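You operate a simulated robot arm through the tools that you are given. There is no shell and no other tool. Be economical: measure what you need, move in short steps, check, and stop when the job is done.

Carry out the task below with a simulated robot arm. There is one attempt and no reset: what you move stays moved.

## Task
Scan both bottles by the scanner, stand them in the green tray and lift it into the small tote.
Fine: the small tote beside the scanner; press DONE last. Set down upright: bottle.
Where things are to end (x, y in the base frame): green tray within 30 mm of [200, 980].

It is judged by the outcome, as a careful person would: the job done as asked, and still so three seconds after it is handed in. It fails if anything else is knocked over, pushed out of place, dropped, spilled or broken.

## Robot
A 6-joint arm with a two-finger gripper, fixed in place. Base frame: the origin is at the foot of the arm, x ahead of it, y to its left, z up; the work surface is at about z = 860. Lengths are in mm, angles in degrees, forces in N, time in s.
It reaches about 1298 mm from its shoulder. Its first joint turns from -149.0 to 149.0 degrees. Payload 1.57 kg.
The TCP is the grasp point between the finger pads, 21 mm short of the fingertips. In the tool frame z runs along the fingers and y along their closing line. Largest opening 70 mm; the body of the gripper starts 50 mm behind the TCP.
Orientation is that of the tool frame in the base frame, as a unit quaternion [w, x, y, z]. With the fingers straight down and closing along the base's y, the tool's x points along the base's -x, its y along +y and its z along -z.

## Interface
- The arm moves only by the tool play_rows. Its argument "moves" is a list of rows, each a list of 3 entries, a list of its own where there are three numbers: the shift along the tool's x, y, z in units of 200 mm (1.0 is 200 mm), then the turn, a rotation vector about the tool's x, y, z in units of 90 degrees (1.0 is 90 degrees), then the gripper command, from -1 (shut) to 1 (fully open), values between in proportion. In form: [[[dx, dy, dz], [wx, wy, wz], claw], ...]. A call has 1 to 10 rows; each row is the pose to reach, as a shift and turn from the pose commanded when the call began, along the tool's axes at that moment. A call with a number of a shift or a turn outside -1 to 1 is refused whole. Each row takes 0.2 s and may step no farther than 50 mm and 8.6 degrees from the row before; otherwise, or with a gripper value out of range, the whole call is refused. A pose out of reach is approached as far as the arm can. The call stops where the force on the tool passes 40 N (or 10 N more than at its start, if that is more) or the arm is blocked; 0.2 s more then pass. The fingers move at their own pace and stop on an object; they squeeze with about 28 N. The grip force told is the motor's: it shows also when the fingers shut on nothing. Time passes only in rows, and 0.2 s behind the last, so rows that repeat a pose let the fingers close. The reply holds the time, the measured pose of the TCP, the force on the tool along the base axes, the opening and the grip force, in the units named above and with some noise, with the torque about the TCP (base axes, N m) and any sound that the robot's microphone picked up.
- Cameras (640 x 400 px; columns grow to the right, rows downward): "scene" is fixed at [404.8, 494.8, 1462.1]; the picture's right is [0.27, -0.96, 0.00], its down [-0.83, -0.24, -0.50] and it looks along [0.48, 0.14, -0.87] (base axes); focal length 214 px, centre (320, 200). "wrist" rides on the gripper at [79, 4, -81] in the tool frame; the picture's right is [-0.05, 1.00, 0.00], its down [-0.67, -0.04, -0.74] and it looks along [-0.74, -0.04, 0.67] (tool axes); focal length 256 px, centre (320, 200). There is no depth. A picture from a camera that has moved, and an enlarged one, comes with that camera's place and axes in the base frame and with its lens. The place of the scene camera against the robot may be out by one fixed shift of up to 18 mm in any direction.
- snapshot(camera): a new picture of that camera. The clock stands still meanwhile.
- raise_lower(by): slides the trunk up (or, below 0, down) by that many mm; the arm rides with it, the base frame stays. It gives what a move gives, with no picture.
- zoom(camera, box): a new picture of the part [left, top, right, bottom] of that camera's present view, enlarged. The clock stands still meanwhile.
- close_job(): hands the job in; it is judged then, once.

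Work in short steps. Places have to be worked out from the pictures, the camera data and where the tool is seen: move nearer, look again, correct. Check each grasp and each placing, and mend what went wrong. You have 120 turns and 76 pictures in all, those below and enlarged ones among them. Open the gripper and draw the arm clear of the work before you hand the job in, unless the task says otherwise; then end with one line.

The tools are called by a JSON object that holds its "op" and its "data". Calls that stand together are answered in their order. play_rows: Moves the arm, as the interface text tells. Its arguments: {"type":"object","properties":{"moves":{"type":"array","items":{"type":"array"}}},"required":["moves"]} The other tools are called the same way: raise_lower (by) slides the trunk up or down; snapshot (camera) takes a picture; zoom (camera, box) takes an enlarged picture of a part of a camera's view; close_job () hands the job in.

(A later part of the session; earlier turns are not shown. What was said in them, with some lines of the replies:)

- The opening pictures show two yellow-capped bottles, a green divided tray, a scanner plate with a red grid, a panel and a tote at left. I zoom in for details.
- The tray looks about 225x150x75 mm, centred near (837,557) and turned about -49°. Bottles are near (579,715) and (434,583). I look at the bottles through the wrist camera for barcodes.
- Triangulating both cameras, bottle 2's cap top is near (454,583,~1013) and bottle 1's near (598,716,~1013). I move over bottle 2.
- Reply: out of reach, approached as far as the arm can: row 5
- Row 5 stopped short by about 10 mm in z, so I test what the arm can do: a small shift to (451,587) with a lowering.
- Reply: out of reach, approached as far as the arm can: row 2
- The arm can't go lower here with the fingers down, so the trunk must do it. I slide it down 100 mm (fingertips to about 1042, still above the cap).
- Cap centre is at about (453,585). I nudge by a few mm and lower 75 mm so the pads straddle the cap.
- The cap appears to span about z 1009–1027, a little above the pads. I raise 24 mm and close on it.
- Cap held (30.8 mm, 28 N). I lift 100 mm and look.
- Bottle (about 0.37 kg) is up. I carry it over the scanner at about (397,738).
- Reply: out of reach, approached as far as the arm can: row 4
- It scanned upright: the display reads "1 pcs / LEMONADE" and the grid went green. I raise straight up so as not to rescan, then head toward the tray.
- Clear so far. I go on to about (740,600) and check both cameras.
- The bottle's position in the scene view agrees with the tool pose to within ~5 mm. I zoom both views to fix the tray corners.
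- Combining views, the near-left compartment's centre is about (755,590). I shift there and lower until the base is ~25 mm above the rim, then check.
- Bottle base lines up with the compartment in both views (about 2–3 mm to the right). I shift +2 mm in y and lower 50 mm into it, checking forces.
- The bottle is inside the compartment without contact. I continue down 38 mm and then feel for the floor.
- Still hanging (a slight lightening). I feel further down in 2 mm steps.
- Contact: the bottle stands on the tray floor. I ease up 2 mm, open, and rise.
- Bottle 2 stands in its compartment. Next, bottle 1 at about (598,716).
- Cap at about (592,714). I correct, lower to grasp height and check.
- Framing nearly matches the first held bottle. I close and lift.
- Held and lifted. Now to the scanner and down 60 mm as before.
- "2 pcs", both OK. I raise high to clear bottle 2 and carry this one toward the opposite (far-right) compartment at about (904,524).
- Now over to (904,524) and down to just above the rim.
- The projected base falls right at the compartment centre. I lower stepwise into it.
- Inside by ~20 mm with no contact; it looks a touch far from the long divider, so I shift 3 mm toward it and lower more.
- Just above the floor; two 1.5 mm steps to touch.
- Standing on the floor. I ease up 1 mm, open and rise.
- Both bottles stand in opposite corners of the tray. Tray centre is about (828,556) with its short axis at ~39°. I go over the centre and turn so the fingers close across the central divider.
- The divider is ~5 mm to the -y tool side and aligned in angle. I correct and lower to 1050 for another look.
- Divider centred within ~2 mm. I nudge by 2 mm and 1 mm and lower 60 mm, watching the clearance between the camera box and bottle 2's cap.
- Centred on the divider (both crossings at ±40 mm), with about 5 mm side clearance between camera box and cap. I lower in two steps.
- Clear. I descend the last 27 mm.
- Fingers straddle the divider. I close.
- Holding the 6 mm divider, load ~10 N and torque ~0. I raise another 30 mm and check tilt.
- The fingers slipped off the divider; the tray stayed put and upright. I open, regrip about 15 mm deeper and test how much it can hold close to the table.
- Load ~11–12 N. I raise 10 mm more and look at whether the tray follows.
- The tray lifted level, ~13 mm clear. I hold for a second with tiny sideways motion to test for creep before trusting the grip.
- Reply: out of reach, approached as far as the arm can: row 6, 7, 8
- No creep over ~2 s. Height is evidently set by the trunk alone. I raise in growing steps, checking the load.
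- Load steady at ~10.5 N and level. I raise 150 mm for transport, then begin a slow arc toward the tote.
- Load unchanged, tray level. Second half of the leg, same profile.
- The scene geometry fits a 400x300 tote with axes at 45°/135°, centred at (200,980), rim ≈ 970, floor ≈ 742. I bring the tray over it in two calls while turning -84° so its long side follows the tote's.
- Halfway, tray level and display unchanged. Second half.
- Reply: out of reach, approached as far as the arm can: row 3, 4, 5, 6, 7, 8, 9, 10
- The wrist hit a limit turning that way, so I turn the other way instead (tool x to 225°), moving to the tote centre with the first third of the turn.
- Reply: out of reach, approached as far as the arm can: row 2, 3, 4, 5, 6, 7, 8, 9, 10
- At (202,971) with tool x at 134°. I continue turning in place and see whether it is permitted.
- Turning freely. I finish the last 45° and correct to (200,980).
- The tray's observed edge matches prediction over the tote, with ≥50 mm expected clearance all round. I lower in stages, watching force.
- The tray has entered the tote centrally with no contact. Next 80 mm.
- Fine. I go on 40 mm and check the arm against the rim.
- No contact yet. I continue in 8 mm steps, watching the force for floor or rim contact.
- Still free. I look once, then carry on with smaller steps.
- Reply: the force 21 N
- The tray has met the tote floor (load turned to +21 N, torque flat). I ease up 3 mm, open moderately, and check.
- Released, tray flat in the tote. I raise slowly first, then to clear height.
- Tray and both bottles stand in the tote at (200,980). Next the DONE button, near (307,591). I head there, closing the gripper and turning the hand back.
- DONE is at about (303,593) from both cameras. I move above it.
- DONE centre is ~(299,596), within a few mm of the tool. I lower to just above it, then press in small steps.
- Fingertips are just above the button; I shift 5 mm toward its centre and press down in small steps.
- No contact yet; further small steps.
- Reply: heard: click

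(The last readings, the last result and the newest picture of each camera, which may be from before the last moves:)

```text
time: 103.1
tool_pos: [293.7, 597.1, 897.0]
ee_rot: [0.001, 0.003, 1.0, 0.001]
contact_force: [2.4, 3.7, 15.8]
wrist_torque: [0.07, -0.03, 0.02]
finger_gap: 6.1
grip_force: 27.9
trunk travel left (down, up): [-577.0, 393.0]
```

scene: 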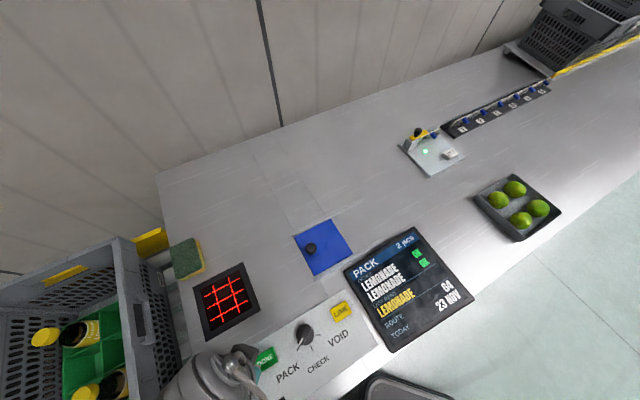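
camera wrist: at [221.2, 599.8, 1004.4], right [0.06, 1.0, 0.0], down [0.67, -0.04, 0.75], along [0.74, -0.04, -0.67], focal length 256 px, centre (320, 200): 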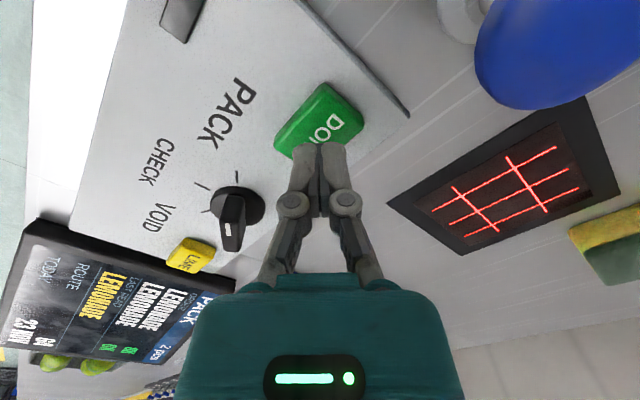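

A click was heard: DONE pressed. The gap reads 6 mm, so I back off, open slightly before rising, in case anything is pinched.

{"op": "raise_lower", "data": {"by": 3}}

{"op": "play_rows", "data": {"moves": [[[0, 0, 0], [0, 0, 0], -0.6], [[0, 0, 0], [0, 0, 0], -0.6]]}}

{"op": "raise_lower", "data": {"by": 180}}

{"op": "snapshot", "data": {"camera": "scene"}}

{"op": "snapshot", "data": {"camera": "wrist"}}

```text
time: 103.7
tool_pos: [293.7, 597.7, 898.3]
ee_rot: [0.0, 0.003, 1.0, 0.0]
contact_force: [0.8, 0.5, 2.2]
wrist_torque: [0.02, -0.04, -0.01]
finger_gap: 6.0
grip_force: 28.0
trunk travel left (down, up): [-580.0, 390.0]
```

```text
time: 104.2
tool_pos: [294.5, 597.9, 897.5]
ee_rot: [0.0, 0.004, 1.0, 0.0]
contact_force: [-0.6, -0.2, 3.4]
wrist_torque: [0.01, -0.03, 0.01]
finger_gap: 13.2
grip_force: 0.1
trunk travel left (down, up): [-580.0, 390.0]
```

```text
time: 106.2
tool_pos: [294.0, 599.3, 1077.9]
ee_rot: [0.001, 0.004, 1.0, 0.0]
contact_force: [-0.3, -1.2, 0.1]
wrist_torque: [0.02, -0.02, 0.03]
finger_gap: 13.8
grip_force: 0.1
trunk travel left (down, up): [-760.0, 210.0]
```

```text
7 pictures are left
```

scene: 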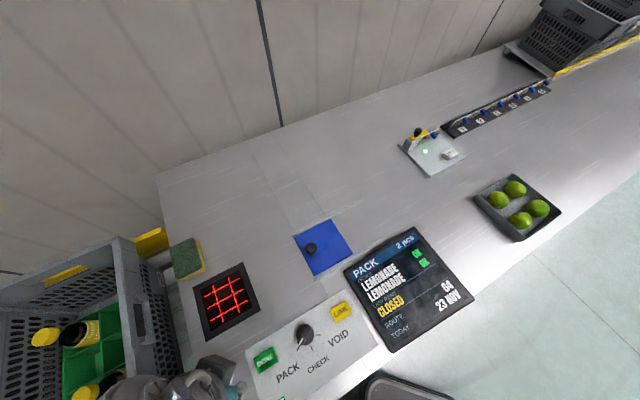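

```text
6 pictures are left
camera wrist: at [216.1, 601.5, 1159.2], right [0.06, 1.0, 0.0], down [0.67, -0.04, 0.74], along [0.74, -0.04, -0.67], focal length 256 px, centre (320, 200)
```

wrist: 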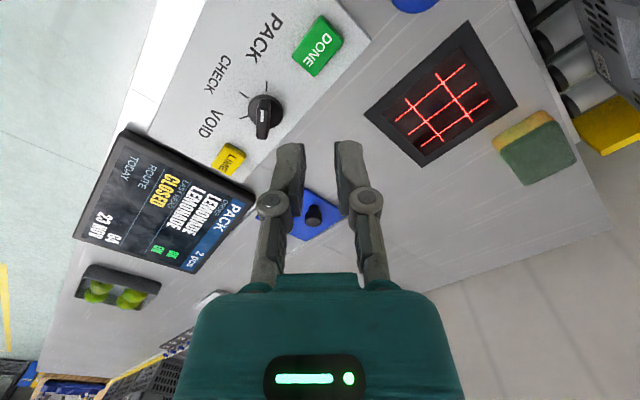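

The display reads "CLOSED, 2 pcs, OK OK". I open the gripper, draw the arm back and take a last look.

{"op": "play_rows", "data": {"moves": [[[0.04, 0, 0], [0, 0, 0], 0], [[0.08, 0.1, 0], [0, 0, 0], 1], [[0.12, 0.2, 0], [0, 0, 0], 1], [[0.16, 0.3, 0], [0, 0, 0], 1], [[0.2, 0.35, 0], [0, 0, 0], 1], [[0.2, 0.35, 0], [0, 0, 0], 1]]}}

{"op": "raise_lower", "data": {"by": 90}}

{"op": "zoom", "data": {"camera": "scene", "box": [0, 200, 320, 400]}}

```text
time: 107.7
tool_pos: [255.0, 667.4, 1078.9]
ee_rot: [-0.001, 0.003, 1.0, 0.0]
contact_force: [-0.9, 0.2, -0.4]
wrist_torque: [0.02, -0.02, -0.01]
finger_gap: 70.0
grip_force: 0.1
trunk travel left (down, up): [-760.0, 210.0]
```

```text
time: 108.9
tool_pos: [254.2, 667.5, 1167.9]
ee_rot: [0.0, 0.003, 1.0, 0.0]
contact_force: [1.0, 0.3, -1.1]
wrist_torque: [-0.01, 0.02, -0.02]
finger_gap: 70.1
grip_force: 0.0
trunk travel left (down, up): [-850.0, 120.0]
```

```text
2.00 times, centred on (160, 300) of scene
camera zoom: at [404.8, 494.8, 1462.1], right [0.27, -0.96, 0.0], down [-0.83, -0.24, -0.5], along [0.48, 0.14, -0.87], focal length 429 px, centre (640, 0)
```

zoom: 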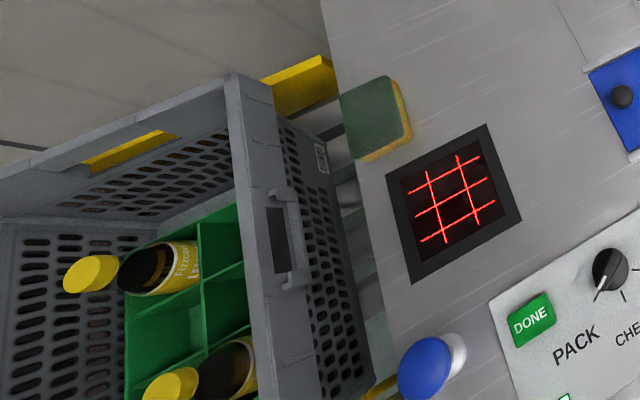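

All is in place: bottles upright in the tray, tray in the tote, order closed, nothing else moved and the arm clear. I hand the job in.

{"op": "close_job", "data": {}}

```text
The job is handed in.
```

Both bottles were scanned and stand upright in the green tray, which sits in the small tote at about (200, 980). DONE was pressed last and the display reads "CLOSED, 2 pcs". My first grip on the tray slipped just above the table; the tray stayed upright and I regripped deeper.
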